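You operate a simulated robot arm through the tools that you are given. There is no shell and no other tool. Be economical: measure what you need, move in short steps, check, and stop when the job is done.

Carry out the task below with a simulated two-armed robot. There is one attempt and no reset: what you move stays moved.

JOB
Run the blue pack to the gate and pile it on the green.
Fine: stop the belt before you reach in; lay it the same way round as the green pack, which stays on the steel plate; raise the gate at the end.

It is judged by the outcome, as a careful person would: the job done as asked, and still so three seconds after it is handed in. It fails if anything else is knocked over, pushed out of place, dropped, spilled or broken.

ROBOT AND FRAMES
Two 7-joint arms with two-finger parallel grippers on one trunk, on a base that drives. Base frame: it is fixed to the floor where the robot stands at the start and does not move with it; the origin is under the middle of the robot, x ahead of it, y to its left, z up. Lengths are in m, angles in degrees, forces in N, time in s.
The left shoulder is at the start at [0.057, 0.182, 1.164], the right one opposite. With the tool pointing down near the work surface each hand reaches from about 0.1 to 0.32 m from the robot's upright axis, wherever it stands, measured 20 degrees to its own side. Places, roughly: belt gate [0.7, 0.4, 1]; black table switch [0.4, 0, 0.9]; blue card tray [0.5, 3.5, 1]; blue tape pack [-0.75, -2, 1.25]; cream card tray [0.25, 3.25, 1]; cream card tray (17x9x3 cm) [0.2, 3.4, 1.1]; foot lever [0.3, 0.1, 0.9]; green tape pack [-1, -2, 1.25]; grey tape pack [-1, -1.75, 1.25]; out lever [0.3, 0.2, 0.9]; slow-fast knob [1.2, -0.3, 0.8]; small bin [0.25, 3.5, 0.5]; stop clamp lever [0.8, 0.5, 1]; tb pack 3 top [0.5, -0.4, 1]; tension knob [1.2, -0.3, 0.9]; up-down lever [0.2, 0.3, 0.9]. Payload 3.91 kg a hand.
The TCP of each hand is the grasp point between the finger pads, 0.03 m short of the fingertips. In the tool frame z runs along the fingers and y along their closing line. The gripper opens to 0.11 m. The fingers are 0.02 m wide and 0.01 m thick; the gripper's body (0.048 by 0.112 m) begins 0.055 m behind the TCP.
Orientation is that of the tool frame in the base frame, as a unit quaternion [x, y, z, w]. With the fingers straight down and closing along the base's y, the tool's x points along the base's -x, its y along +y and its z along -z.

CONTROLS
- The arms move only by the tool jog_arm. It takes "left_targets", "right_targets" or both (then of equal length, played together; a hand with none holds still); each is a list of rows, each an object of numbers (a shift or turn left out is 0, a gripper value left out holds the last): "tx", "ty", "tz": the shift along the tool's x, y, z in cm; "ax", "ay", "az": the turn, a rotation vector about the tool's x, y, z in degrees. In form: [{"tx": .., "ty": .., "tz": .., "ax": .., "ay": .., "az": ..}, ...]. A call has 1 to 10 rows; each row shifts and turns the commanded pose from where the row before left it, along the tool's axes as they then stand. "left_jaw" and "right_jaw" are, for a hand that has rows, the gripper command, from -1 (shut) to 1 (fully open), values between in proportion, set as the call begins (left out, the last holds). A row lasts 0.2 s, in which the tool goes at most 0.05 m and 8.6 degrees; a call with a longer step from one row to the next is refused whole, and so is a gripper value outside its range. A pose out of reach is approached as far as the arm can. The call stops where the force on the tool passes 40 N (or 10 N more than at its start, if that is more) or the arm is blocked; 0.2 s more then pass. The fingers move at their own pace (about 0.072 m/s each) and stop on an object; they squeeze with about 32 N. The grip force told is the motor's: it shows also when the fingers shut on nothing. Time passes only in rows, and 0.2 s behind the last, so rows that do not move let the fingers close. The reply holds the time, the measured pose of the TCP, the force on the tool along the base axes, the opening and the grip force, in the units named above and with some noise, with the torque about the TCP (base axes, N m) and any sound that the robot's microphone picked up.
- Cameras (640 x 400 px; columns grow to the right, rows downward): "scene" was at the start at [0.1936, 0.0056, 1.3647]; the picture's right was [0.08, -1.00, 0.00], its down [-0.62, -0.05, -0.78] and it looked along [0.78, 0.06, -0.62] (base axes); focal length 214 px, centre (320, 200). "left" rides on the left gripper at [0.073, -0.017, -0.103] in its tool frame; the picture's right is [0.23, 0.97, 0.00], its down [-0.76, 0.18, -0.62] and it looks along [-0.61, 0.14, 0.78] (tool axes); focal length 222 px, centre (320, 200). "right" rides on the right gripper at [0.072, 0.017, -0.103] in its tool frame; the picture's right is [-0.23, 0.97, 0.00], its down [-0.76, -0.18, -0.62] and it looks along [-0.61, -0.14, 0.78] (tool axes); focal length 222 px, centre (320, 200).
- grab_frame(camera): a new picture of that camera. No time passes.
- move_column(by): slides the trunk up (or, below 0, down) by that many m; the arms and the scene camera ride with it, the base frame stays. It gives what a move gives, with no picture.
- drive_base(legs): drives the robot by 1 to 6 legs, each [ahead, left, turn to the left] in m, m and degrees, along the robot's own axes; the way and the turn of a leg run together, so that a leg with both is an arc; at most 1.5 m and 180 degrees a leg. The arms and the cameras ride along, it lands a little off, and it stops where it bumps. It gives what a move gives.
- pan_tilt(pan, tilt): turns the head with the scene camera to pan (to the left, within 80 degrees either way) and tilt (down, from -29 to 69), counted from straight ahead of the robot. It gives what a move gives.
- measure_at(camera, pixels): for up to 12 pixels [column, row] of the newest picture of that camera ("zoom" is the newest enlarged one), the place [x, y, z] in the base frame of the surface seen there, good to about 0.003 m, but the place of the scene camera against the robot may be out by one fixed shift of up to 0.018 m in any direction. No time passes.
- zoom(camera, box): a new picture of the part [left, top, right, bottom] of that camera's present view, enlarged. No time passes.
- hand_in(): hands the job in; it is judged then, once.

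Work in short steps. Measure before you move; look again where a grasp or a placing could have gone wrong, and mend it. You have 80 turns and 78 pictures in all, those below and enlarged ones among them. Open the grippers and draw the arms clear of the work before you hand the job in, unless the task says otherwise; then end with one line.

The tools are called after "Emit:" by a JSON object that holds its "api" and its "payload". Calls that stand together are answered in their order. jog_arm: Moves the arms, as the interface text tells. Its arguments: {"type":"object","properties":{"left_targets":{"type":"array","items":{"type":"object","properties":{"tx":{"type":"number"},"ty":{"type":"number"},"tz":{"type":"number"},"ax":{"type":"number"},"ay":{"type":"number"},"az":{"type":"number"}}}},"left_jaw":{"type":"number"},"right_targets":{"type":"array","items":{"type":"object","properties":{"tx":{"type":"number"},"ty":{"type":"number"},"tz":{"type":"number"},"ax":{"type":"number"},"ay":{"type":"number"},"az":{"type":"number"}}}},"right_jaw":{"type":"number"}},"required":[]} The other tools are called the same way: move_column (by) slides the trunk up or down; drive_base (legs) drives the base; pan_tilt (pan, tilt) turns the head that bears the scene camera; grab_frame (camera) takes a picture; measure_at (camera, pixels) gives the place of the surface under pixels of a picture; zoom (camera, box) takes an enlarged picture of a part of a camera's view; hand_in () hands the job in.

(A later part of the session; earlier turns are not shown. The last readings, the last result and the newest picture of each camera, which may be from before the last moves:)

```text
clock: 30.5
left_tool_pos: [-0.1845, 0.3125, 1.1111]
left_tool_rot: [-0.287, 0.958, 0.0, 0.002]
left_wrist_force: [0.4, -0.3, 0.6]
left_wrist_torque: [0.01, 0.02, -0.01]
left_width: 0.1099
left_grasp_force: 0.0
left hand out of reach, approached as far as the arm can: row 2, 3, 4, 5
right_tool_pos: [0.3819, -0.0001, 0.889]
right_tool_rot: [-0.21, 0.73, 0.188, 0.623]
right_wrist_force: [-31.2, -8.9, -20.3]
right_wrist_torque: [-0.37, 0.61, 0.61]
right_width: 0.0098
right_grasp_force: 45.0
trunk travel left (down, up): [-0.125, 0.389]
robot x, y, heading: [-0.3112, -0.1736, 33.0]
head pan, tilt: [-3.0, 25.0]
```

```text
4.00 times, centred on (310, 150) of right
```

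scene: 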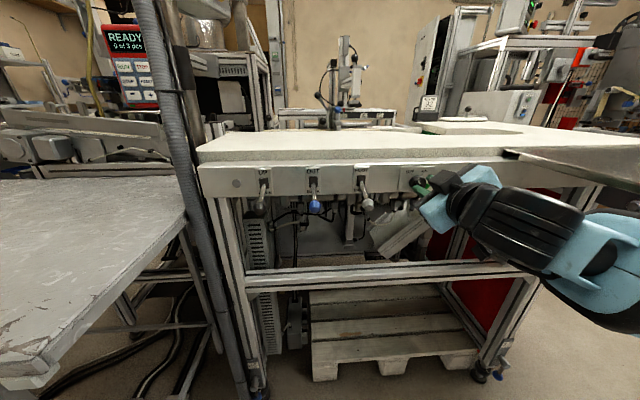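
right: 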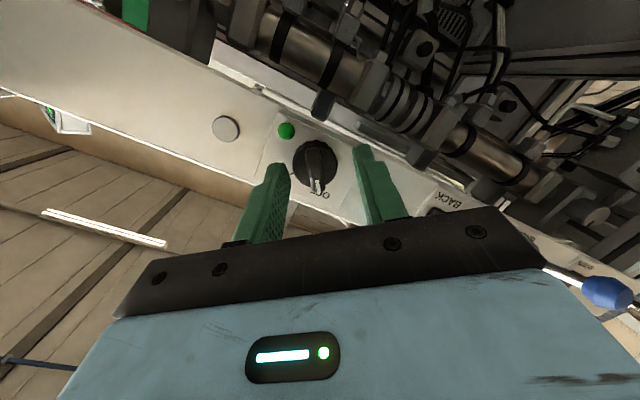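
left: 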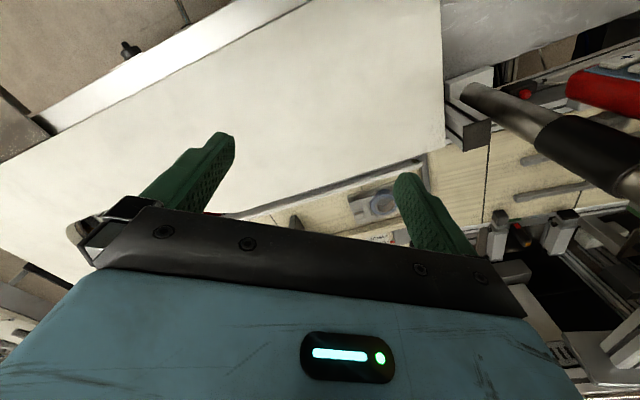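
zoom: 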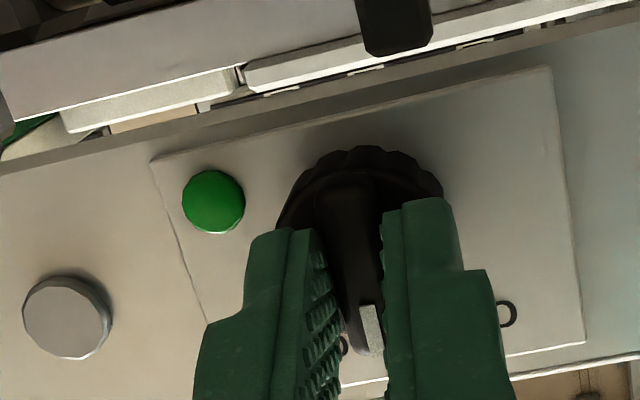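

The fin is now held properly (9.8 mm), pointer about halfway. I turn on another 32°.

Emit:
{"api": "jog_arm", "payload": {"right_targets": [{"az": 8}, {"az": 8}, {"az": 8}, {"az": 8}]}}

Emit:
{"api": "zoom", "payload": {"camera": "right", "box": [230, 100, 390, 200]}}

Emit:
{"api": "grab_frame", "payload": {"camera": "left"}}

```text
clock: 31.5
left_tool_pos: [-0.1838, 0.3138, 1.1108]
left_tool_rot: [-0.286, 0.958, 0.0, 0.003]
left_wrist_force: [-0.1, -0.2, 0.0]
left_wrist_torque: [0.02, 0.03, -0.03]
left_width: 0.1099
left_grasp_force: 0.0
right_tool_pos: [0.3822, -0.0006, 0.8912]
right_tool_rot: [-0.003, 0.76, 0.354, 0.545]
right_wrist_force: [-38.6, -7.3, -22.8]
right_wrist_torque: [-0.32, 0.59, 1.41]
right_width: 0.0103
right_grasp_force: 44.6
trunk travel left (down, up): [-0.125, 0.389]
robot x, y, heading: [-0.313, -0.1753, 33.2]
head pan, tilt: [-3.0, 25.0]
```

```text
4.00 times, centred on (310, 150) of right
```

zoom: 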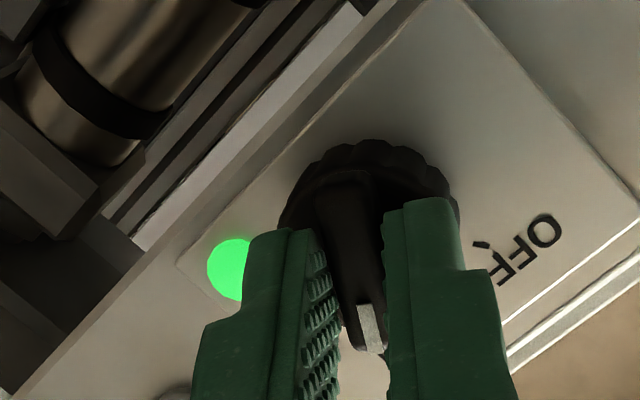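

```text
40 pictures are left
```

left: 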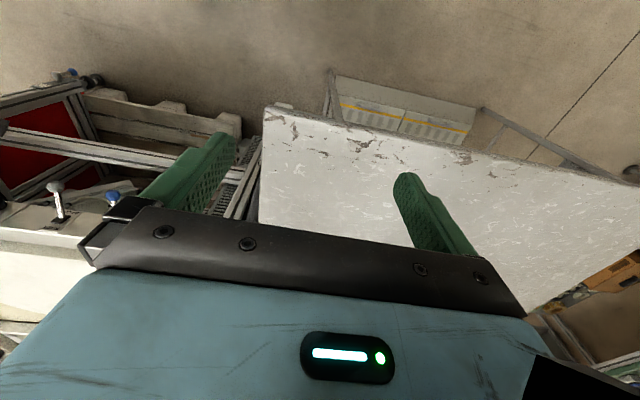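

The lamp is lit, belt on. I keep holding the switch and pitch the left hand up so its camera can watch the belt.

Emit:
{"api": "jog_arm", "payload": {"left_targets": [{"ay": -8.4}, {"ay": -8.4}, {"ay": -8.4}, {"ay": -8.4}, {"ay": -8.4}, {"ay": -8.4}]}}

Emit:
{"api": "grab_frame", "payload": {"camera": "left"}}

```text
clock: 32.9
left_tool_pos: [-0.1855, 0.3181, 1.1081]
left_tool_rot: [-0.259, 0.866, 0.122, 0.41]
left_wrist_force: [-0.2, 0.5, -0.3]
left_wrist_torque: [-0.02, 0.0, 0.0]
left_width: 0.1098
left_grasp_force: 0.0
right_tool_pos: [0.3825, -0.0013, 0.8901]
right_tool_rot: [-0.003, 0.76, 0.352, 0.546]
right_wrist_force: [-40.2, -4.6, -23.2]
right_wrist_torque: [0.04, 0.1, 0.85]
right_width: 0.0103
right_grasp_force: 44.7
trunk travel left (down, up): [-0.125, 0.389]
robot x, y, heading: [-0.3114, -0.1729, 32.8]
head pan, tilt: [-3.0, 25.0]
```

```text
39 pictures are left
```

left: 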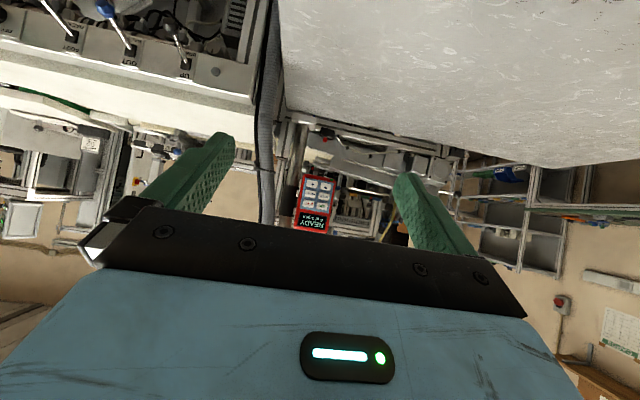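

The belt isn't visible from here. I wait some seconds for the pack to reach the gate, holding the switch.

Emit:
{"api": "jog_arm", "payload": {"left_targets": [{}, {}, {}, {}, {}, {}, {}, {}, {}, {}]}}

Emit:
{"api": "jog_arm", "payload": {"left_targets": [{"ay": 8.4}, {"ay": 8.4}, {"ay": 8.4}, {"ay": 8.4}, {"ay": 8.4}, {"ay": 8.4}, {}, {}, {}, {}]}}

Emit:
{"api": "jog_arm", "payload": {"right_targets": [{"az": -8}, {"az": -8}, {"az": -8}, {"az": -8}, {"az": -8}, {"az": -8}, {"az": -8}, {"az": -8}, {"az": -8}]}}

Emit:
{"api": "zoom", "payload": {"camera": "right", "box": [230, 100, 390, 200]}}

```text
clock: 35.1
left_tool_pos: [-0.1862, 0.3161, 1.1079]
left_tool_rot: [-0.259, 0.867, 0.121, 0.409]
left_wrist_force: [-0.4, -0.1, 0.4]
left_wrist_torque: [0.0, -0.03, 0.0]
left_width: 0.1099
left_grasp_force: 0.0
right_tool_pos: [0.3822, -0.0007, 0.8896]
right_tool_rot: [-0.004, 0.76, 0.352, 0.546]
right_wrist_force: [-38.7, -2.7, -23.0]
right_wrist_torque: [0.06, 0.14, 0.96]
right_width: 0.0103
right_grasp_force: 44.8
trunk travel left (down, up): [-0.125, 0.389]
robot x, y, heading: [-0.3102, -0.1741, 33.0]
head pan, tilt: [-3.0, 25.0]
```

```text
clock: 37.3
left_tool_pos: [-0.1856, 0.3183, 1.1088]
left_tool_rot: [-0.285, 0.958, -0.001, 0.001]
left_wrist_force: [0.1, -0.1, -0.2]
left_wrist_torque: [0.01, -0.01, 0.03]
left_width: 0.1101
left_grasp_force: 0.1
right_tool_pos: [0.3813, -0.0001, 0.8899]
right_tool_rot: [-0.004, 0.76, 0.353, 0.546]
right_wrist_force: [-39.4, -5.0, -22.1]
right_wrist_torque: [-0.05, 0.25, 1.04]
right_width: 0.0105
right_grasp_force: 44.8
trunk travel left (down, up): [-0.125, 0.389]
robot x, y, heading: [-0.3106, -0.1754, 33.1]
head pan, tilt: [-3.0, 25.0]
```

```text
clock: 39.3
left_tool_pos: [-0.1857, 0.3187, 1.1073]
left_tool_rot: [-0.286, 0.958, -0.001, 0.001]
left_wrist_force: [-1.1, -0.6, 0.1]
left_wrist_torque: [-0.03, -0.01, -0.01]
left_width: 0.1102
left_grasp_force: 0.0
right_tool_pos: [0.3819, -0.001, 0.8904]
right_tool_rot: [-0.45, 0.612, -0.037, 0.649]
right_wrist_force: [-30.3, 9.7, -18.9]
right_wrist_torque: [0.0, 0.66, -0.49]
right_width: 0.0104
right_grasp_force: 45.1
trunk travel left (down, up): [-0.125, 0.389]
robot x, y, heading: [-0.3112, -0.1776, 33.3]
head pan, tilt: [-3.0, 25.0]
```

```text
4.00 times, centred on (310, 150) of right
```

zoom: 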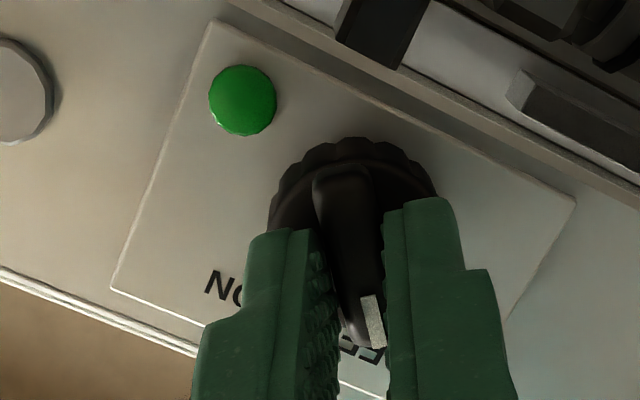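

The lamp is dark, switch at OFF. I release, back off 9 cm and raise the trunk to look at the belt.

Emit:
{"api": "jog_arm", "payload": {"right_targets": [{}, {}, {"tz": -3}, {"tz": -3}, {"tz": -3}], "right_jaw": 0}}

Emit:
{"api": "move_column", "payload": {"by": 0.385}}

Emit:
{"api": "pan_tilt", "payload": {"pan": 0, "tilt": 32}}

Emit:
{"api": "grab_frame", "payload": {"camera": "scene"}}

```text
clock: 40.5
left_tool_pos: [-0.1854, 0.3166, 1.1089]
left_tool_rot: [-0.287, 0.958, 0.001, 0.001]
left_wrist_force: [0.1, 0.3, -0.6]
left_wrist_torque: [0.01, -0.04, 0.03]
left_width: 0.11
left_grasp_force: 0.1
right_tool_pos: [0.3111, -0.0504, 0.9007]
right_tool_rot: [-0.444, 0.614, -0.039, 0.652]
right_wrist_force: [0.3, 0.5, 0.1]
right_wrist_torque: [0.0, -0.02, -0.03]
right_width: 0.0552
right_grasp_force: 0.0
trunk travel left (down, up): [-0.125, 0.389]
robot x, y, heading: [-0.3092, -0.1717, 33.3]
head pan, tilt: [-3.0, 25.0]
```

```text
clock: 44.2
left_tool_pos: [-0.1995, 0.3076, 1.5061]
left_tool_rot: [-0.285, 0.958, 0.005, 0.022]
left_wrist_force: [-0.6, 0.2, 0.3]
left_wrist_torque: [-0.03, 0.03, -0.01]
left_width: 0.11
left_grasp_force: 0.0
right_tool_pos: [0.3117, -0.0496, 1.2873]
right_tool_rot: [-0.446, 0.613, -0.038, 0.651]
right_wrist_force: [-0.4, -0.6, -0.4]
right_wrist_torque: [0.01, -0.02, 0.0]
right_width: 0.0548
right_grasp_force: 0.0
trunk travel left (down, up): [-0.51, 0.004]
robot x, y, heading: [-0.3083, -0.1731, 33.3]
head pan, tilt: [-3.0, 25.0]
```

```text
clock: 44.9
left_tool_pos: [-0.2004, 0.3082, 1.5058]
left_tool_rot: [-0.285, 0.958, 0.007, 0.023]
left_wrist_force: [-0.4, 0.2, -0.3]
left_wrist_torque: [0.04, 0.01, 0.02]
left_width: 0.1097
left_grasp_force: 0.1
right_tool_pos: [0.3099, -0.0495, 1.2889]
right_tool_rot: [-0.445, 0.613, -0.039, 0.652]
right_wrist_force: [0.2, 0.9, -0.4]
right_wrist_torque: [0.0, 0.0, 0.01]
right_width: 0.0549
right_grasp_force: 0.1
trunk travel left (down, up): [-0.51, 0.004]
robot x, y, heading: [-0.3115, -0.1728, 33.3]
head pan, tilt: [0.0, 32.0]
```

```text
37 pictures are left
```

scene: 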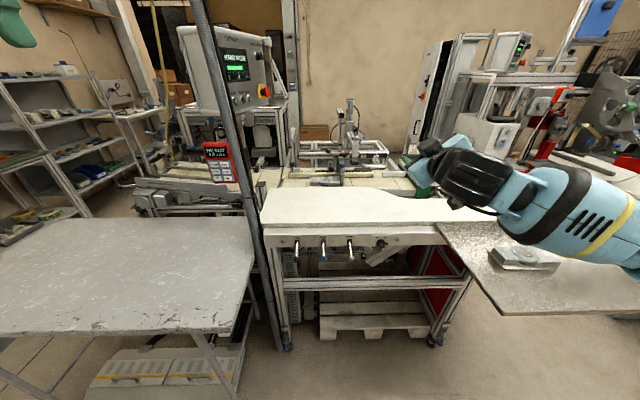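

Now I zoom on the belt near (325,178) and measure pack and gate.

Emit:
{"api": "zoom", "payload": {"camera": "scene", "box": [280, 140, 408, 220]}}

Emit:
{"api": "measure_at", "payload": {"camera": "scene", "pixels": [[325, 181], [312, 182], [338, 181], [344, 178], [300, 184], [365, 182], [330, 200], [400, 205], [395, 178], [345, 160]]}}

```text
5.00 times, centred on (344, 180) of scene
```

zoom: 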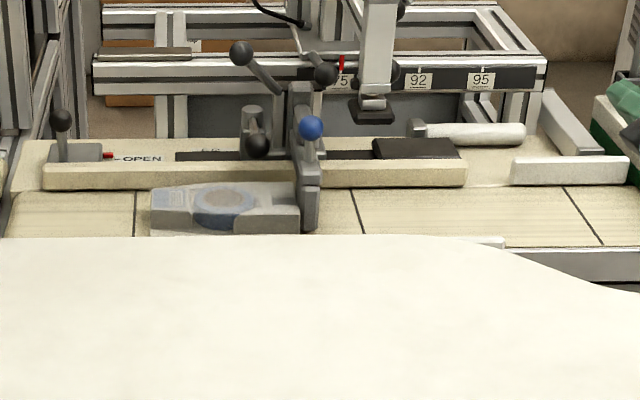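

```text
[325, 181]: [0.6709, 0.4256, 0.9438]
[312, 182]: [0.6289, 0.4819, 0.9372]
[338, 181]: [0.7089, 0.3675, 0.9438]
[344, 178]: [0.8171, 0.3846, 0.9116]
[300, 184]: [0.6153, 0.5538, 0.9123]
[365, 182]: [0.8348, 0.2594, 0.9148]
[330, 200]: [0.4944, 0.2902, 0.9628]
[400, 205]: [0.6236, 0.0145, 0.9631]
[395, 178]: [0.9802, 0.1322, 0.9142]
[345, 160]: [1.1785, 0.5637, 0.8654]
```

The pack rests against the gate (zoom (150–302, 185–233)), belt off. I turn the right hand back to pointing down, high above the table.

Emit:
{"api": "jog_arm", "payload": {"right_targets": [{"az": 7.6}, {"az": 7.6}, {"az": 7.6}, {"az": 7.6}, {"az": 7.6}, {"ay": 8.2}, {"ay": 8.2}, {"ay": 8.2}, {"ay": 8.2}, {"ay": 8.2}], "right_jaw": 1}}

Emit:
{"api": "jog_arm", "payload": {"right_targets": [{"ay": 8.2}, {"ay": 8.2}, {"ay": 8.2}, {"ay": 8.2}, {"ay": 7.2}]}}

Emit:
{"api": "pan_tilt", "payload": {"pan": 0, "tilt": 65}}

Emit:
{"api": "grab_frame", "payload": {"camera": "scene"}}

```text
clock: 47.1
left_tool_pos: [-0.2014, 0.3078, 1.5058]
left_tool_rot: [-0.286, 0.958, 0.006, 0.023]
left_wrist_force: [0.0, 0.2, 0.5]
left_wrist_torque: [0.01, 0.0, 0.01]
left_width: 0.1103
left_grasp_force: 0.1
right_tool_pos: [0.3097, -0.0499, 1.2888]
right_tool_rot: [-0.27, 0.899, 0.087, 0.334]
right_wrist_force: [1.1, 0.0, 0.5]
right_wrist_torque: [0.0, 0.01, -0.02]
right_width: 0.1103
right_grasp_force: 0.1
trunk travel left (down, up): [-0.51, 0.004]
robot x, y, heading: [-0.3119, -0.1697, 33.1]
head pan, tilt: [0.0, 32.0]
```

```text
clock: 48.3
left_tool_pos: [-0.1999, 0.3089, 1.5057]
left_tool_rot: [-0.285, 0.958, 0.006, 0.023]
left_wrist_force: [0.1, 0.1, -0.8]
left_wrist_torque: [-0.04, 0.01, 0.0]
left_width: 0.1099
left_grasp_force: 0.0
right_tool_pos: [0.3103, -0.05, 1.2886]
right_tool_rot: [-0.283, 0.959, -0.011, 0.007]
right_wrist_force: [-0.1, -0.7, 0.4]
right_wrist_torque: [0.0, 0.02, 0.0]
right_width: 0.11
right_grasp_force: 0.2
trunk travel left (down, up): [-0.51, 0.004]
robot x, y, heading: [-0.3127, -0.1722, 33.2]
head pan, tilt: [0.0, 32.0]
```

```text
clock: 49.3
left_tool_pos: [-0.1995, 0.3078, 1.5069]
left_tool_rot: [-0.286, 0.958, 0.006, 0.023]
left_wrist_force: [0.1, -0.4, 0.3]
left_wrist_torque: [0.0, -0.03, 0.02]
left_width: 0.1099
left_grasp_force: 0.1
right_tool_pos: [0.31, -0.051, 1.2887]
right_tool_rot: [-0.282, 0.959, -0.01, 0.007]
right_wrist_force: [-0.2, 0.9, -0.1]
right_wrist_torque: [-0.02, -0.01, -0.04]
right_width: 0.1102
right_grasp_force: 0.0
trunk travel left (down, up): [-0.51, 0.004]
robot x, y, heading: [-0.3092, -0.1737, 33.2]
head pan, tilt: [0.0, 65.0]
```

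```text
35 pictures are left
```

scene: 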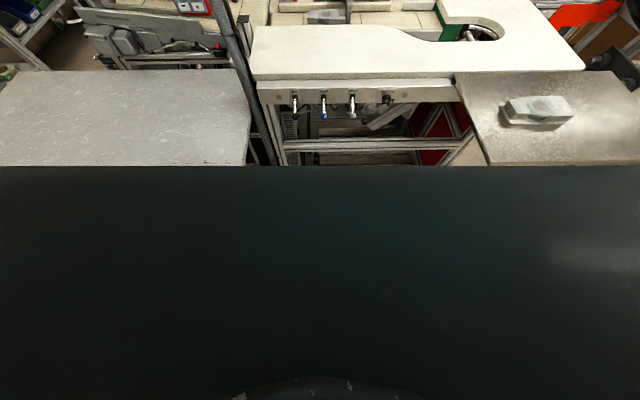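

I check where the robot's own front edge (row ~165) lies relative to the table, and the green pack at (540,108).

Emit:
{"api": "measure_at", "payload": {"camera": "scene", "pixels": [[320, 172], [320, 250], [100, 172], [600, 172], [350, 85], [250, 120], [540, 108], [480, 160], [610, 160], [458, 80]]}}

Emit:
{"api": "zoom", "payload": {"camera": "scene", "box": [460, 70, 620, 170]}}

```text
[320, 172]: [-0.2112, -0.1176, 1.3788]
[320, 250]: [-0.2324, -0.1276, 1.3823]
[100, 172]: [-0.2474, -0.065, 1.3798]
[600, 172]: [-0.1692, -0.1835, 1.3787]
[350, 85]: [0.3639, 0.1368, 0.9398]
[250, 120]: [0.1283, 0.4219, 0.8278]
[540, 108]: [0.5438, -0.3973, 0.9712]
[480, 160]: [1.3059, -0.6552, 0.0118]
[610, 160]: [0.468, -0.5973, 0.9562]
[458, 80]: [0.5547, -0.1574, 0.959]
```

```text
4.00 times, centred on (540, 120) of scene
```

zoom: 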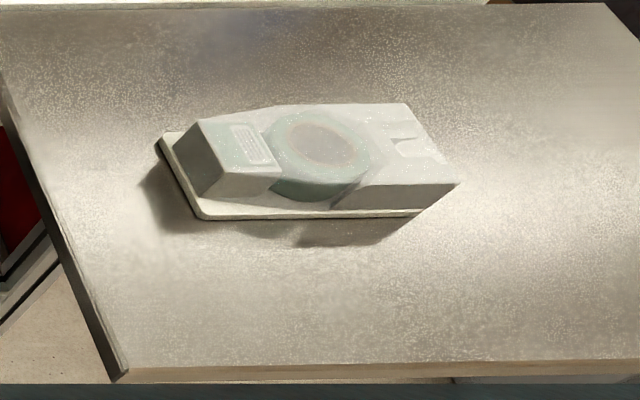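

The dark block is only the torso top near the camera. The hose pole stands near the left hand's path, so I tuck the left hand back and in, then drive ahead part-way and look left.

Emit:
{"api": "jog_arm", "payload": {"left_targets": [{"tz": 4}, {"tz": 4}, {"tz": 4}, {"tz": 4, "ty": -4}, {"ty": -4, "tx": 3}, {"tx": 4}]}}

Emit:
{"api": "drive_base", "payload": {"legs": [[0.2, 0, 0]]}}

Emit:
{"api": "pan_tilt", "payload": {"pan": 35, "tilt": 35}}

Emit:
{"api": "grab_frame", "payload": {"camera": "scene"}}

```text
refused: row 4 steps farther than a row can; nothing moved
```

```text
clock: 50.9
left_tool_pos: [-0.033, 0.4193, 1.5067]
left_tool_rot: [-0.289, 0.957, 0.006, 0.024]
left_wrist_force: [-0.5, -0.9, -0.6]
left_wrist_torque: [0.01, -0.02, -0.01]
left_width: 0.11
left_grasp_force: 0.0
right_tool_pos: [0.4809, 0.0645, 1.2912]
right_tool_rot: [-0.285, 0.958, -0.01, 0.008]
right_wrist_force: [-0.1, -0.2, -0.1]
right_wrist_torque: [0.02, -0.04, 0.03]
right_width: 0.1101
right_grasp_force: 0.1
trunk travel left (down, up): [-0.51, 0.004]
robot x, y, heading: [-0.1372, -0.0643, 33.1]
head pan, tilt: [0.0, 65.0]
```

```text
clock: 51.9
left_tool_pos: [-0.0317, 0.4202, 1.5068]
left_tool_rot: [-0.288, 0.957, 0.007, 0.023]
left_wrist_force: [0.1, 0.9, -0.6]
left_wrist_torque: [0.05, 0.0, 0.01]
left_width: 0.1101
left_grasp_force: 0.0
right_tool_pos: [0.4815, 0.0642, 1.29]
right_tool_rot: [-0.285, 0.959, -0.01, 0.008]
right_wrist_force: [-0.3, 0.4, -0.7]
right_wrist_torque: [0.02, 0.0, -0.04]
right_width: 0.1099
right_grasp_force: 0.1
trunk travel left (down, up): [-0.51, 0.004]
robot x, y, heading: [-0.1368, -0.0631, 33.3]
head pan, tilt: [35.0, 35.0]
```

```text
33 pictures are left
```

scene: 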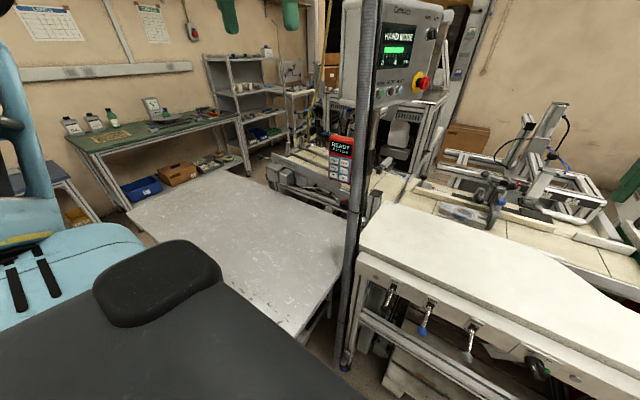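

I measure the hose pole at several heights, and redo the left tuck with smaller rows.

Emit:
{"api": "measure_at", "payload": {"camera": "scene", "pixels": [[368, 30], [360, 100], [354, 180], [345, 280], [345, 150], [320, 150]]}}

Emit:
{"api": "jog_arm", "payload": {"left_targets": [{"tx": 4}, {"tx": 4}, {"tx": 4}, {"tz": 4}, {"tz": 4}, {"tz": 4}]}}

```text
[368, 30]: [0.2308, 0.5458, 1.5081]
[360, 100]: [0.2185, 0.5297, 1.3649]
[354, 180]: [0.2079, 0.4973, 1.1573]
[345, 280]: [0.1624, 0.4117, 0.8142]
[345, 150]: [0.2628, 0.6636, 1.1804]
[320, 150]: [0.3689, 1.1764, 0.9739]
```

```text
clock: 53.3
left_tool_pos: [-0.1267, 0.3554, 1.3783]
left_tool_rot: [-0.287, 0.957, 0.006, 0.023]
left_wrist_force: [-0.4, -0.1, 0.2]
left_wrist_torque: [-0.01, -0.03, -0.03]
left_width: 0.1103
left_grasp_force: 0.1
right_tool_pos: [0.4809, 0.064, 1.2895]
right_tool_rot: [-0.285, 0.959, -0.011, 0.007]
right_wrist_force: [0.3, 0.1, -0.7]
right_wrist_torque: [0.0, 0.03, 0.01]
right_width: 0.1102
right_grasp_force: 0.0
trunk travel left (down, up): [-0.51, 0.004]
robot x, y, heading: [-0.1408, -0.0617, 33.3]
head pan, tilt: [35.0, 35.0]
```

Pole stands at lateral −0.31, ahead 0.45; the left hand is clear. I drive ahead another 0.19 m and look down at the front.

Emit:
{"api": "drive_base", "payload": {"legs": [[0.19, 0, 0]]}}

Emit:
{"api": "jog_arm", "payload": {"right_targets": [{"tx": -3, "ty": 2}, {"tx": -3, "ty": 2}, {"tx": -2, "ty": 3}, {"ty": 3}]}}

```text
clock: 54.9
left_tool_pos: [0.0309, 0.4591, 1.3797]
left_tool_rot: [-0.288, 0.957, 0.006, 0.023]
left_wrist_force: [-0.2, 0.1, 0.5]
left_wrist_torque: [-0.03, 0.04, -0.02]
left_width: 0.1101
left_grasp_force: 0.0
right_tool_pos: [0.6381, 0.1672, 1.2906]
right_tool_rot: [-0.285, 0.958, -0.01, 0.009]
right_wrist_force: [0.3, -0.3, -0.2]
right_wrist_torque: [-0.02, -0.02, -0.03]
right_width: 0.1102
right_grasp_force: 0.0
trunk travel left (down, up): [-0.51, 0.004]
robot x, y, heading: [0.0175, 0.0382, 33.6]
head pan, tilt: [35.0, 35.0]
```

```text
clock: 55.9
left_tool_pos: [0.0307, 0.4599, 1.3787]
left_tool_rot: [-0.288, 0.957, 0.005, 0.024]
left_wrist_force: [0.1, 0.4, -1.0]
left_wrist_torque: [-0.01, -0.05, 0.0]
left_width: 0.11
left_grasp_force: 0.1
right_tool_pos: [0.6217, 0.2276, 1.2868]
right_tool_rot: [-0.285, 0.958, -0.011, 0.009]
right_wrist_force: [-1.4, 0.7, 0.1]
right_wrist_torque: [0.04, -0.02, 0.01]
right_width: 0.11
right_grasp_force: 0.0
right hand out of reach, approached as far as the arm can: row 1, 2, 3, 4
trunk travel left (down, up): [-0.51, 0.004]
robot x, y, heading: [0.0172, 0.0438, 33.4]
head pan, tilt: [35.0, 35.0]
```

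Reach ends about 0.61 m ahead; the pack is 0.76 m ahead, so the base must come 0.13 m closer. I tilt the left hand back to see the base's clearance to the table.

Emit:
{"api": "jog_arm", "payload": {"left_targets": [{"ay": 8.4}, {"ay": 8.4}, {"ay": 8.4}, {"ay": 8.4}, {"ay": 8.4}]}}

Emit:
{"api": "grab_frame", "payload": {"camera": "left"}}

```text
clock: 57.1
left_tool_pos: [0.0325, 0.4512, 1.3503]
left_tool_rot: [-0.271, 0.902, -0.098, -0.322]
left_wrist_force: [0.9, 0.3, 0.1]
left_wrist_torque: [-0.03, 0.01, -0.02]
left_width: 0.1099
left_grasp_force: 0.0
left hand out of reach, approached as far as the arm can: row 5
right_tool_pos: [0.6233, 0.2266, 1.2848]
right_tool_rot: [-0.285, 0.958, -0.011, 0.007]
right_wrist_force: [-0.1, -0.2, -0.7]
right_wrist_torque: [-0.02, 0.03, 0.03]
right_width: 0.11
right_grasp_force: 0.1
trunk travel left (down, up): [-0.51, 0.004]
robot x, y, heading: [0.0204, 0.0422, 33.5]
head pan, tilt: [35.0, 35.0]
```

```text
32 pictures are left
```

left: 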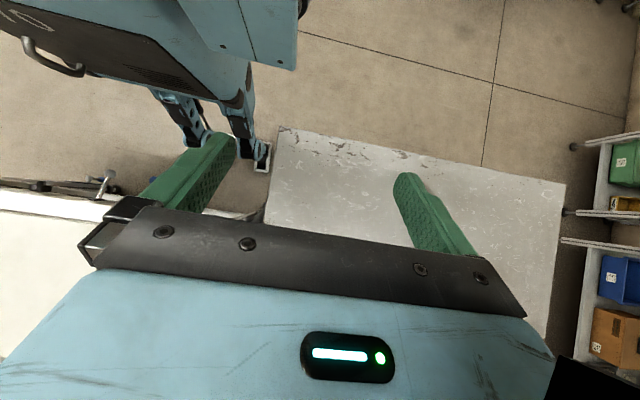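

The robot's base legs show at (195,115) and (245,140). I measure those against the table front.

Emit:
{"api": "measure_at", "payload": {"camera": "left", "pixels": [[180, 105], [195, 130], [238, 115], [262, 155], [250, 125], [60, 60], [100, 185], [100, 205], [20, 20]]}}

Emit:
{"api": "zoom", "payload": {"camera": "left", "box": [0, 0, 320, 220]}}

```text
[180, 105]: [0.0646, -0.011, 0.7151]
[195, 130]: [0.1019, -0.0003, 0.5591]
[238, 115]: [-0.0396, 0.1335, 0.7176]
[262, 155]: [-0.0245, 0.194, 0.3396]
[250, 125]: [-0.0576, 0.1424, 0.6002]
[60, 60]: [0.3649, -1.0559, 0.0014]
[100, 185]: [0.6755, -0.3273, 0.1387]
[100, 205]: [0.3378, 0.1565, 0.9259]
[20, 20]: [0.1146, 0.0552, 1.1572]
```

```text
1.82 times, centred on (160, 110) of left
```

zoom: 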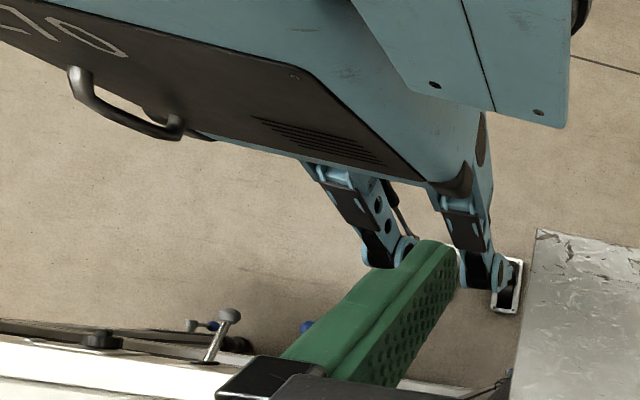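

The cabinet front is at 0.13 and the legs at 0.09 along the normal, the table face at 0.36: 0.13 m forward is free. I retract the right hand 12 cm (the gantry post stands ahead) and level the left hand, then drive 0.13.

Emit:
{"api": "jog_arm", "payload": {"right_targets": [{"tx": 4}, {"tx": 4}, {"tx": 4}, {}], "left_targets": [{"ay": -8.4}, {"ay": -8.4}, {"ay": -8.4}, {"ay": -8.4}]}}

Emit:
{"api": "drive_base", "payload": {"legs": [[0.13, 0, -0.7]]}}

Emit:
{"api": "pan_tilt", "payload": {"pan": 0, "tilt": 45}}

Emit:
{"api": "grab_frame", "payload": {"camera": "scene"}}

```text
clock: 58.1
left_tool_pos: [0.0297, 0.45, 1.351]
left_tool_rot: [-0.288, 0.957, -0.015, -0.045]
left_wrist_force: [-0.3, -0.6, 0.5]
left_wrist_torque: [-0.01, 0.0, 0.0]
left_width: 0.1098
left_grasp_force: 0.0
right_tool_pos: [0.6148, 0.2221, 1.3056]
right_tool_rot: [-0.285, 0.958, -0.01, 0.008]
right_wrist_force: [0.5, 0.0, 0.1]
right_wrist_torque: [0.0, -0.06, 0.01]
right_width: 0.1101
right_grasp_force: 0.1
right hand out of reach, approached as far as the arm can: row 1, 2, 3
trunk travel left (down, up): [-0.51, 0.004]
robot x, y, heading: [0.0189, 0.0421, 33.6]
head pan, tilt: [35.0, 35.0]
```

```text
clock: 59.4
left_tool_pos: [0.1257, 0.5115, 1.3494]
left_tool_rot: [-0.284, 0.957, -0.015, -0.051]
left_wrist_force: [1.0, 0.6, 0.2]
left_wrist_torque: [-0.05, 0.06, -0.01]
left_width: 0.11
left_grasp_force: 0.1
right_tool_pos: [0.7077, 0.2777, 1.3]
right_tool_rot: [-0.281, 0.96, -0.01, 0.005]
right_wrist_force: [0.6, 0.7, -1.1]
right_wrist_torque: [-0.06, 0.04, 0.04]
right_width: 0.11
right_grasp_force: 0.0
trunk travel left (down, up): [-0.51, 0.004]
robot x, y, heading: [0.1058, 0.1012, 33.0]
head pan, tilt: [35.0, 35.0]
stopped in leg 1: the robot was blocked; the commanded pose is now the measured one
```

```text
clock: 60.4
left_tool_pos: [0.1204, 0.5071, 1.3498]
left_tool_rot: [-0.284, 0.957, -0.016, -0.047]
left_wrist_force: [-0.2, -0.3, 0.3]
left_wrist_torque: [0.0, 0.05, -0.01]
left_width: 0.1099
left_grasp_force: 0.1
right_tool_pos: [0.7034, 0.2728, 1.3051]
right_tool_rot: [-0.282, 0.959, -0.01, 0.008]
right_wrist_force: [0.2, 0.4, 0.2]
right_wrist_torque: [0.0, 0.02, 0.02]
right_width: 0.1101
right_grasp_force: 0.0
trunk travel left (down, up): [-0.51, 0.004]
robot x, y, heading: [0.1057, 0.0956, 33.0]
head pan, tilt: [0.0, 45.0]
```

```text
30 pictures are left
```

scene: 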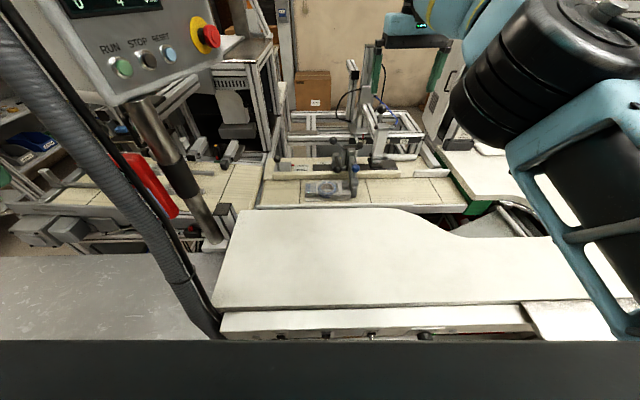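

The drive stopped 2 cm early. I check whether the left hand touched the hose pole, and measure the pack and gate now.

Emit:
{"api": "measure_at", "payload": {"camera": "scene", "pixels": [[60, 90], [110, 160], [160, 235], [210, 320], [325, 186], [354, 180], [330, 230], [310, 196], [405, 40], [370, 105]]}}

Emit:
{"api": "grab_frame", "payload": {"camera": "left"}}

Emit:
{"api": "grab_frame", "payload": {"camera": "right"}}

```text
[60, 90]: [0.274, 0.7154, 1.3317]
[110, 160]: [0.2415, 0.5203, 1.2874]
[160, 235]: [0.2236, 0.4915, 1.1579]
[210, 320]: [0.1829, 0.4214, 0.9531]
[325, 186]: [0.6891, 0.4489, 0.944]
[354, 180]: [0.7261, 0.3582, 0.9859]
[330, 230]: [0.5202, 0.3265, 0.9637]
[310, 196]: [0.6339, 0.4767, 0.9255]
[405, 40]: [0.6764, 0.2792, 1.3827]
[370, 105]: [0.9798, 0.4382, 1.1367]
```

```text
29 pictures are left
```

left: 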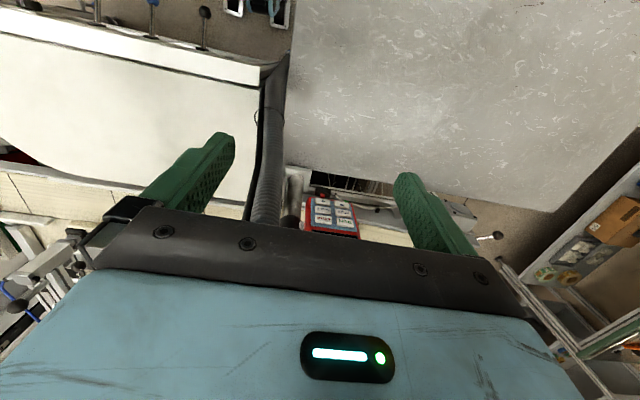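

```text
28 pictures are left
```

right: 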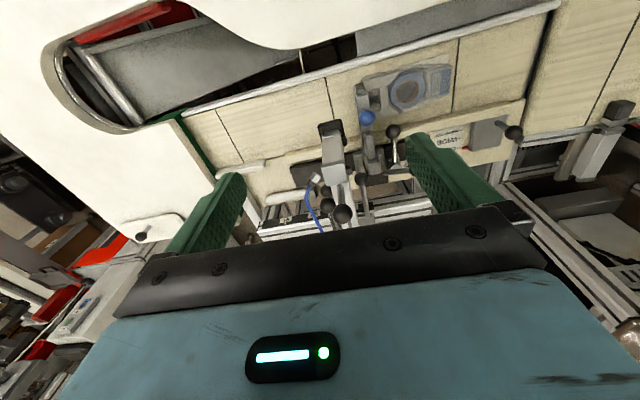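

The right camera sees the pack from above at (405,90). I zoom there and measure its outline and clearances precisely.

Emit:
{"api": "zoom", "payload": {"camera": "right", "box": [320, 40, 480, 140]}}

Emit:
{"api": "measure_at", "payload": {"camera": "right", "pixels": [[360, 80], [452, 65], [449, 94], [372, 113], [407, 90], [440, 80], [400, 68], [425, 105], [367, 118], [420, 60], [440, 110], [400, 50]]}}

```text
4.00 times, centred on (400, 90) of right
```

zoom: 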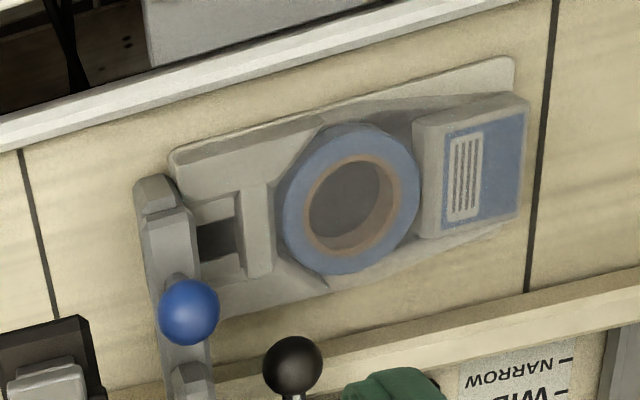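

```text
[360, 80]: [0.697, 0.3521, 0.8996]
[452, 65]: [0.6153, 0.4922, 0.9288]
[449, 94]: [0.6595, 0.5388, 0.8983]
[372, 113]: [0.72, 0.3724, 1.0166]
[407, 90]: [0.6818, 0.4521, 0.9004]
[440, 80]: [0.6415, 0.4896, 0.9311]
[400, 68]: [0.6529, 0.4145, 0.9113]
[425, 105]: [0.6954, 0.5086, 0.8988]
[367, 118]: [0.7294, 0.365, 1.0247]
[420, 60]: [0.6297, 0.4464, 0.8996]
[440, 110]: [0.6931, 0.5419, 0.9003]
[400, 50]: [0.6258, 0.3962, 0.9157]
```

Clearance is visible on both sides of the pack, label end upstream. I measure the card corners, label-box corners, roll rim, rails.

Emit:
{"api": "measure_at", "payload": {"camera": "right", "pixels": [[364, 78.5], [447.5, 56], [444.5, 96.5], [402, 112], [426, 70], [450, 65], [451, 92], [426, 98], [400, 73], [407, 106], [385, 85], [405, 120]]}}

Emit:
{"api": "measure_at", "payload": {"camera": "zoom", "pixels": [[255, 190], [268, 270], [255, 230], [215, 170], [300, 130], [320, 285], [440, 245], [330, 320], [450, 300], [300, 85], [300, 60], [160, 190]]}}

```text
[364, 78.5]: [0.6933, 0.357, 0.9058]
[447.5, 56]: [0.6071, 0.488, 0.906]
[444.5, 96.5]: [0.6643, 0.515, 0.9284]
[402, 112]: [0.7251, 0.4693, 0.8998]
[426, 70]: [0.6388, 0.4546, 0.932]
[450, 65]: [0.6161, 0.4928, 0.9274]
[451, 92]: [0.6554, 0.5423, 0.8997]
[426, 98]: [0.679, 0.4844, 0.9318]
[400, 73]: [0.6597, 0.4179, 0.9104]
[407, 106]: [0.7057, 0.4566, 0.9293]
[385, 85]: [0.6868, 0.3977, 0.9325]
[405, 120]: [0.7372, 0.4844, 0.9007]
```

```text
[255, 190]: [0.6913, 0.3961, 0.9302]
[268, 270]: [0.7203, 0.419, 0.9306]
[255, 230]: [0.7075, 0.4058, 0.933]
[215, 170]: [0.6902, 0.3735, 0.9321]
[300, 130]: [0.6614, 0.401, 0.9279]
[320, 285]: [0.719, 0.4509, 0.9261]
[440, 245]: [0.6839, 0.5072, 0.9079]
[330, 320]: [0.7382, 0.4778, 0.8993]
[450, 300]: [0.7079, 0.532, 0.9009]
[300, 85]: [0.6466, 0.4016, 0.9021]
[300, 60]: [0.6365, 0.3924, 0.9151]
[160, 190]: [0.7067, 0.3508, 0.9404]
```

Precise layout (p = along normal, l = along belt): card p 0.775–0.85, l −0.08–0.077; rails at p 0.755 and 0.89; roll centre p≈0.813, l≈0, top z≈0.931. It's beyond reach squarely, so I'll turn right about 40° to bring the left shoulder forward and grasp with the left hand. First I retract the right hand, back off and turn.

Emit:
{"api": "jog_arm", "payload": {"right_targets": [{"tx": 4}, {"tx": 4}, {"tx": 4}, {"tx": 4}, {"tx": 4}, {"tx": 3}]}}

Emit:
{"api": "drive_base", "payload": {"legs": [[-0.06, -0.1, 0], [0, 0, -40]]}}

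```text
clock: 61.8
left_tool_pos: [0.1157, 0.5112, 1.351]
left_tool_rot: [-0.284, 0.957, -0.016, -0.046]
left_wrist_force: [-0.1, 0.1, -1.0]
left_wrist_torque: [-0.04, -0.08, 0.0]
left_width: 0.11
left_grasp_force: 0.0
right_tool_pos: [0.6219, 0.2359, 1.3436]
right_tool_rot: [-0.28, 0.96, -0.011, 0.008]
right_wrist_force: [-1.4, 0.0, 0.4]
right_wrist_torque: [-0.03, -0.1, -0.02]
right_width: 0.1102
right_grasp_force: 0.0
right hand out of reach, approached as far as the arm can: row 1, 2, 3, 4
trunk travel left (down, up): [-0.51, 0.004]
robot x, y, heading: [0.1051, 0.1004, 32.9]
head pan, tilt: [0.0, 45.0]
```

```text
clock: 65.1
left_tool_pos: [0.376, 0.2911, 1.3511]
left_tool_rot: [0.05, 0.998, 0.001, -0.049]
left_wrist_force: [0.5, 0.3, -0.6]
left_wrist_torque: [-0.01, 0.02, 0.0]
left_width: 0.1102
left_grasp_force: 0.2
right_tool_pos: [0.5963, -0.24, 1.3427]
right_tool_rot: [0.054, 0.998, -0.012, 0.004]
right_wrist_force: [-0.2, -0.5, -0.1]
right_wrist_torque: [0.02, 0.01, 0.04]
right_width: 0.1101
right_grasp_force: 0.1
trunk travel left (down, up): [-0.51, 0.004]
robot x, y, heading: [0.1091, -0.0138, -5.7]
head pan, tilt: [0.0, 45.0]
```

Robot at (0.109,−0.014), heading −5.7°. I drive 4 cm ahead, then turn the left hand so it closes across the belt with its camera upstream.

Emit:
{"api": "drive_base", "payload": {"legs": [[0.04, 0, 0]]}}

Emit:
{"api": "jog_arm", "payload": {"left_targets": [{"ay": -5.6}, {"az": 8.5}, {"az": 8.5}, {"az": 8.5}, {"az": 8.5}, {"az": 8.5}, {"az": 8.5}, {}]}}

```text
clock: 66.0
left_tool_pos: [0.4118, 0.2891, 1.3531]
left_tool_rot: [0.05, 0.998, 0.002, -0.047]
left_wrist_force: [0.2, 0.7, 0.9]
left_wrist_torque: [0.0, -0.03, -0.02]
left_width: 0.11
left_grasp_force: 0.2
right_tool_pos: [0.6325, -0.2438, 1.3451]
right_tool_rot: [0.054, 0.998, -0.013, 0.007]
right_wrist_force: [-0.8, -0.2, 0.4]
right_wrist_torque: [-0.01, -0.01, -0.01]
right_width: 0.11
right_grasp_force: 0.0
trunk travel left (down, up): [-0.51, 0.004]
robot x, y, heading: [0.1444, -0.0189, -5.9]
head pan, tilt: [0.0, 45.0]
```

```text
clock: 67.8
left_tool_pos: [0.4018, 0.2748, 1.3568]
left_tool_rot: [0.476, 0.879, 0.009, 0.003]
left_wrist_force: [0.3, -0.3, -0.1]
left_wrist_torque: [-0.01, 0.04, 0.02]
left_width: 0.1102
left_grasp_force: 0.0
right_tool_pos: [0.6239, -0.2551, 1.3449]
right_tool_rot: [0.053, 0.999, -0.007, 0.01]
right_wrist_force: [0.2, -0.2, -0.1]
right_wrist_torque: [0.0, 0.02, -0.03]
right_width: 0.1101
right_grasp_force: 0.0
trunk travel left (down, up): [-0.51, 0.004]
robot x, y, heading: [0.1481, -0.0251, -5.8]
head pan, tilt: [0.0, 45.0]
```

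The hand is well oriented (yaw −57°). I move it across over the pack: 32.7 cm in tool y, −1 cm in tool x.

Emit:
{"api": "jog_arm", "payload": {"left_targets": [{"ty": 4.6}, {"ty": 4.6}, {"ty": 4.6}, {"ty": 4.6}, {"ty": 4.6}, {"ty": 4.6, "tx": -0.5}, {"ty": 4.6, "tx": -0.5}], "left_jaw": 0.6}}

Emit:
{"api": "grab_frame", "payload": {"camera": "left"}}

```text
clock: 69.4
left_tool_pos: [0.6898, 0.4557, 1.3478]
left_tool_rot: [0.476, 0.879, -0.001, -0.001]
left_wrist_force: [0.1, 0.2, 0.8]
left_wrist_torque: [0.0, 0.02, 0.02]
left_width: 0.0877
left_grasp_force: 0.0
right_tool_pos: [0.6391, -0.2449, 1.3413]
right_tool_rot: [0.054, 0.998, -0.012, 0.003]
right_wrist_force: [0.0, 0.3, -1.3]
right_wrist_torque: [0.0, 0.03, -0.02]
right_width: 0.1099
right_grasp_force: 0.1
trunk travel left (down, up): [-0.51, 0.004]
robot x, y, heading: [0.1439, -0.0181, -5.8]
head pan, tilt: [0.0, 45.0]
```

```text
26 pictures are left
```

left: 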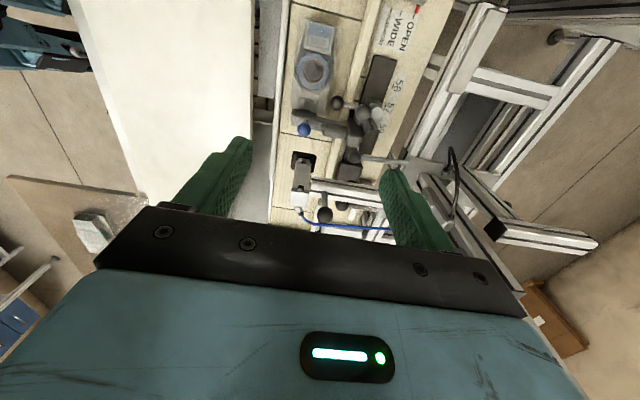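

Reached. I measure pack edges with the left camera.

Emit:
{"api": "measure_at", "payload": {"camera": "left", "pixels": [[314, 70], [296, 72], [331, 71], [310, 30], [303, 38], [330, 40], [293, 95], [322, 105], [285, 70], [340, 60], [262, 40], [240, 60]]}}

Emit:
{"api": "zoom", "payload": {"camera": "left", "box": [240, 0, 400, 140]}}

```text
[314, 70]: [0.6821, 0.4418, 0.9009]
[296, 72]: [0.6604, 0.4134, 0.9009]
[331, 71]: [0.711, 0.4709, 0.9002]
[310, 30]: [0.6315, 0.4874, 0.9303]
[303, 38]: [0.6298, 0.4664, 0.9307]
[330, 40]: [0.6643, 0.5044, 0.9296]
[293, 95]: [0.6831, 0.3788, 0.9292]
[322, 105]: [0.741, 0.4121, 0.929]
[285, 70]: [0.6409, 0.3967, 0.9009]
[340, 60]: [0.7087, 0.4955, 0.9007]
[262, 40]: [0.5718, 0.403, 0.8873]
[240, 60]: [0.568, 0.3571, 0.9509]
```

```text
2.86 times, centred on (320, 70) of left
```

zoom: 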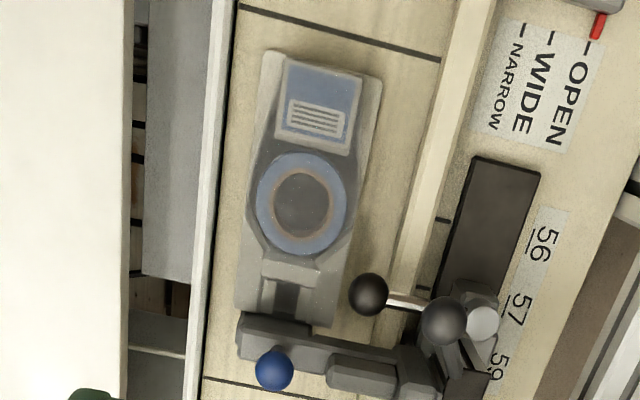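

Roll centre is at (0.682,0.442), as before. A black ball at (337,103) may lie near the far finger/hand body; I measure it and the gate ball.

Emit:
{"api": "measure_at", "payload": {"camera": "left", "pixels": [[337, 103], [332, 100], [337, 98], [363, 111], [304, 129], [357, 100], [350, 105], [305, 120]]}}

```text
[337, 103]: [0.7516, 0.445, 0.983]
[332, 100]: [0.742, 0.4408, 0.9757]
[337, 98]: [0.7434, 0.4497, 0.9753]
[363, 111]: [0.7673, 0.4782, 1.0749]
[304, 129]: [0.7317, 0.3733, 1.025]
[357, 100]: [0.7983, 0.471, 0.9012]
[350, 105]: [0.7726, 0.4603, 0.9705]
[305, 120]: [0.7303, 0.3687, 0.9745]
```

The ball sits at p 0.871, l 0.03, top z 0.99. I'll grip at l −0.01 with an 8 cm opening; shift −1.5 cm in y and descend first to z≈1.05.

Emit:
{"api": "jog_arm", "payload": {"left_targets": [{"ty": -1.4, "tx": 0.15}, {"tz": 4.9}, {"tz": 4.9}, {"tz": 4.9}, {"tz": 4.9}, {"tz": 4.9}, {"tz": 4.9}, {}], "left_jaw": 0.45}}

Emit:
{"api": "grab_frame", "payload": {"camera": "left"}}

```text
clock: 71.2
left_tool_pos: [0.6762, 0.4496, 1.0541]
left_tool_rot: [0.475, 0.88, 0.0, 0.001]
left_wrist_force: [-0.2, -0.8, -0.1]
left_wrist_torque: [0.01, -0.01, 0.0]
left_width: 0.0797
left_grasp_force: 0.0
right_tool_pos: [0.6369, -0.2453, 1.3424]
right_tool_rot: [0.052, 0.999, -0.011, 0.004]
right_wrist_force: [-0.9, -1.2, -0.1]
right_wrist_torque: [0.03, 0.0, 0.03]
right_width: 0.11
right_grasp_force: 0.0
trunk travel left (down, up): [-0.51, 0.004]
robot x, y, heading: [0.1471, -0.0172, -5.8]
head pan, tilt: [0.0, 45.0]
```

```text
24 pictures are left
```

left: 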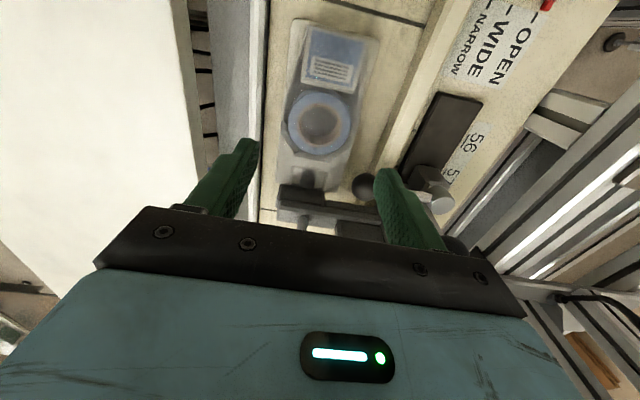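

On target at (0.676,0.450,1.054). I confirm the roll and ball once more from this pose.

Emit:
{"api": "measure_at", "payload": {"camera": "left", "pixels": [[319, 122], [290, 122], [349, 122], [319, 95], [319, 150], [362, 186], [318, 90], [268, 130], [370, 150]]}}

```text
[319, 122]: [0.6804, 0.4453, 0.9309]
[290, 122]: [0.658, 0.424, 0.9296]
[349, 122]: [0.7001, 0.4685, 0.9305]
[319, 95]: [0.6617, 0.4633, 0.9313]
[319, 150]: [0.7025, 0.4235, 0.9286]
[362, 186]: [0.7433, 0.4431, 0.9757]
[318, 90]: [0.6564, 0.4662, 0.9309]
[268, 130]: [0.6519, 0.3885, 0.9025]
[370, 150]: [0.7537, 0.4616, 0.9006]
```

All consistent. I descend 11 cm in short rows and then close.

Emit:
{"api": "jog_arm", "payload": {"left_targets": [{"tz": 4}, {"tz": 4}, {"tz": 2}, {"tz": 1}]}}

Emit:
{"api": "jog_arm", "payload": {"left_targets": [{}, {}, {}, {}], "left_jaw": -1}}

Emit:
{"api": "grab_frame", "payload": {"camera": "left"}}

```text
clock: 72.1
left_tool_pos: [0.681, 0.4514, 0.9612]
left_tool_rot: [0.475, 0.88, 0.002, 0.005]
left_wrist_force: [-10.9, 4.5, 32.3]
left_wrist_torque: [-0.66, 1.48, -0.66]
left_width: 0.0834
left_grasp_force: 3.4
right_tool_pos: [0.6345, -0.244, 1.3431]
right_tool_rot: [0.054, 0.998, -0.012, 0.006]
right_wrist_force: [-0.4, 0.0, 0.2]
right_wrist_torque: [0.0, 0.02, 0.02]
right_width: 0.1099
right_grasp_force: 0.1
trunk travel left (down, up): [-0.51, 0.004]
robot x, y, heading: [0.1463, -0.0183, -5.8]
head pan, tilt: [0.0, 45.0]
stopped in row 4 (left hand): the force on the tool passed its limit at 45 N (the readings are from after the stop); the commanded pose is now the measured one
```

```text
clock: 72.6
left_tool_pos: [0.6781, 0.4458, 0.9606]
left_tool_rot: [0.476, 0.88, -0.001, 0.006]
left_wrist_force: [-16.2, -7.9, 47.4]
left_wrist_torque: [-0.43, 1.59, 0.17]
left_width: 0.0205
left_grasp_force: 6.7
right_tool_pos: [0.6347, -0.2448, 1.3439]
right_tool_rot: [0.053, 0.999, -0.011, 0.006]
right_wrist_force: [0.6, 0.1, 0.2]
right_wrist_torque: [0.0, 0.03, 0.0]
right_width: 0.1102
right_grasp_force: 0.0
trunk travel left (down, up): [-0.51, 0.004]
robot x, y, heading: [0.1486, -0.0194, -6.0]
head pan, tilt: [0.0, 45.0]
stopped in row 2 (left hand): the force on the tool passed its limit at 62 N (the readings are from after the stop); the commanded pose is now the measured one
```

```text
23 pictures are left
```

left: 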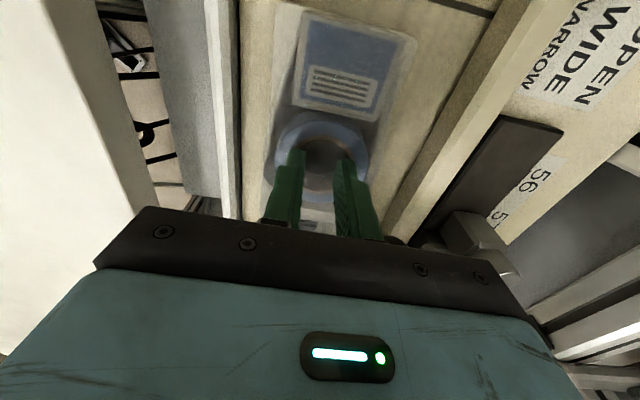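

The near fingertip met the pack's edge at its top (opening too tight), then closed above the roll. I lift 6 cm, open wider, and look whether the pack has shifted.

Emit:
{"api": "jog_arm", "payload": {"left_targets": [{"tz": -3}, {"tz": -4}, {"tz": -3}]}}

Emit:
{"api": "jog_arm", "payload": {"left_targets": [{}, {}, {}], "left_jaw": 0.67}}

Emit:
{"api": "grab_frame", "payload": {"camera": "left"}}

```text
clock: 73.4
left_tool_pos: [0.6791, 0.4498, 1.0528]
left_tool_rot: [0.475, 0.88, -0.002, 0.002]
left_wrist_force: [-0.8, 0.2, -0.2]
left_wrist_torque: [0.0, -0.02, -0.01]
left_width: 0.0
left_grasp_force: 32.0
right_tool_pos: [0.6385, -0.2441, 1.3421]
right_tool_rot: [0.052, 0.999, -0.012, 0.004]
right_wrist_force: [-0.4, 0.0, 0.0]
right_wrist_torque: [0.03, 0.02, -0.01]
right_width: 0.11
right_grasp_force: 0.1
trunk travel left (down, up): [-0.51, 0.004]
robot x, y, heading: [0.1451, -0.021, -5.8]
head pan, tilt: [0.0, 45.0]
```

```text
clock: 74.2
left_tool_pos: [0.6781, 0.4496, 1.0544]
left_tool_rot: [0.476, 0.88, -0.002, 0.003]
left_wrist_force: [0.3, -0.3, 0.1]
left_wrist_torque: [0.02, 0.0, 0.04]
left_width: 0.0919
left_grasp_force: 0.1
right_tool_pos: [0.6367, -0.2432, 1.3429]
right_tool_rot: [0.052, 0.999, -0.011, 0.004]
right_wrist_force: [0.1, 0.8, 0.4]
right_wrist_torque: [0.0, -0.02, 0.02]
right_width: 0.1099
right_grasp_force: 0.0
trunk travel left (down, up): [-0.51, 0.004]
robot x, y, heading: [0.1433, -0.0247, -5.7]
head pan, tilt: [0.0, 45.0]
```

```text
22 pictures are left
```

left: 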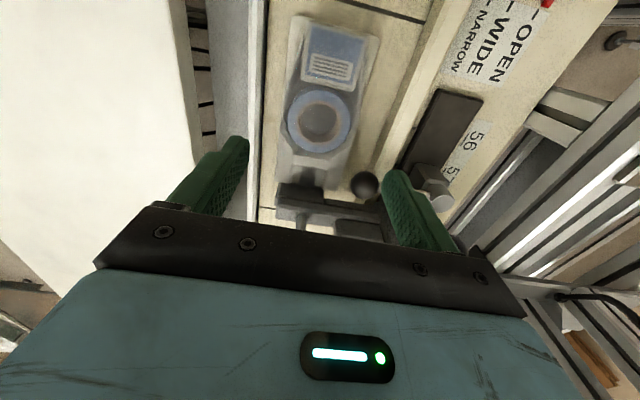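

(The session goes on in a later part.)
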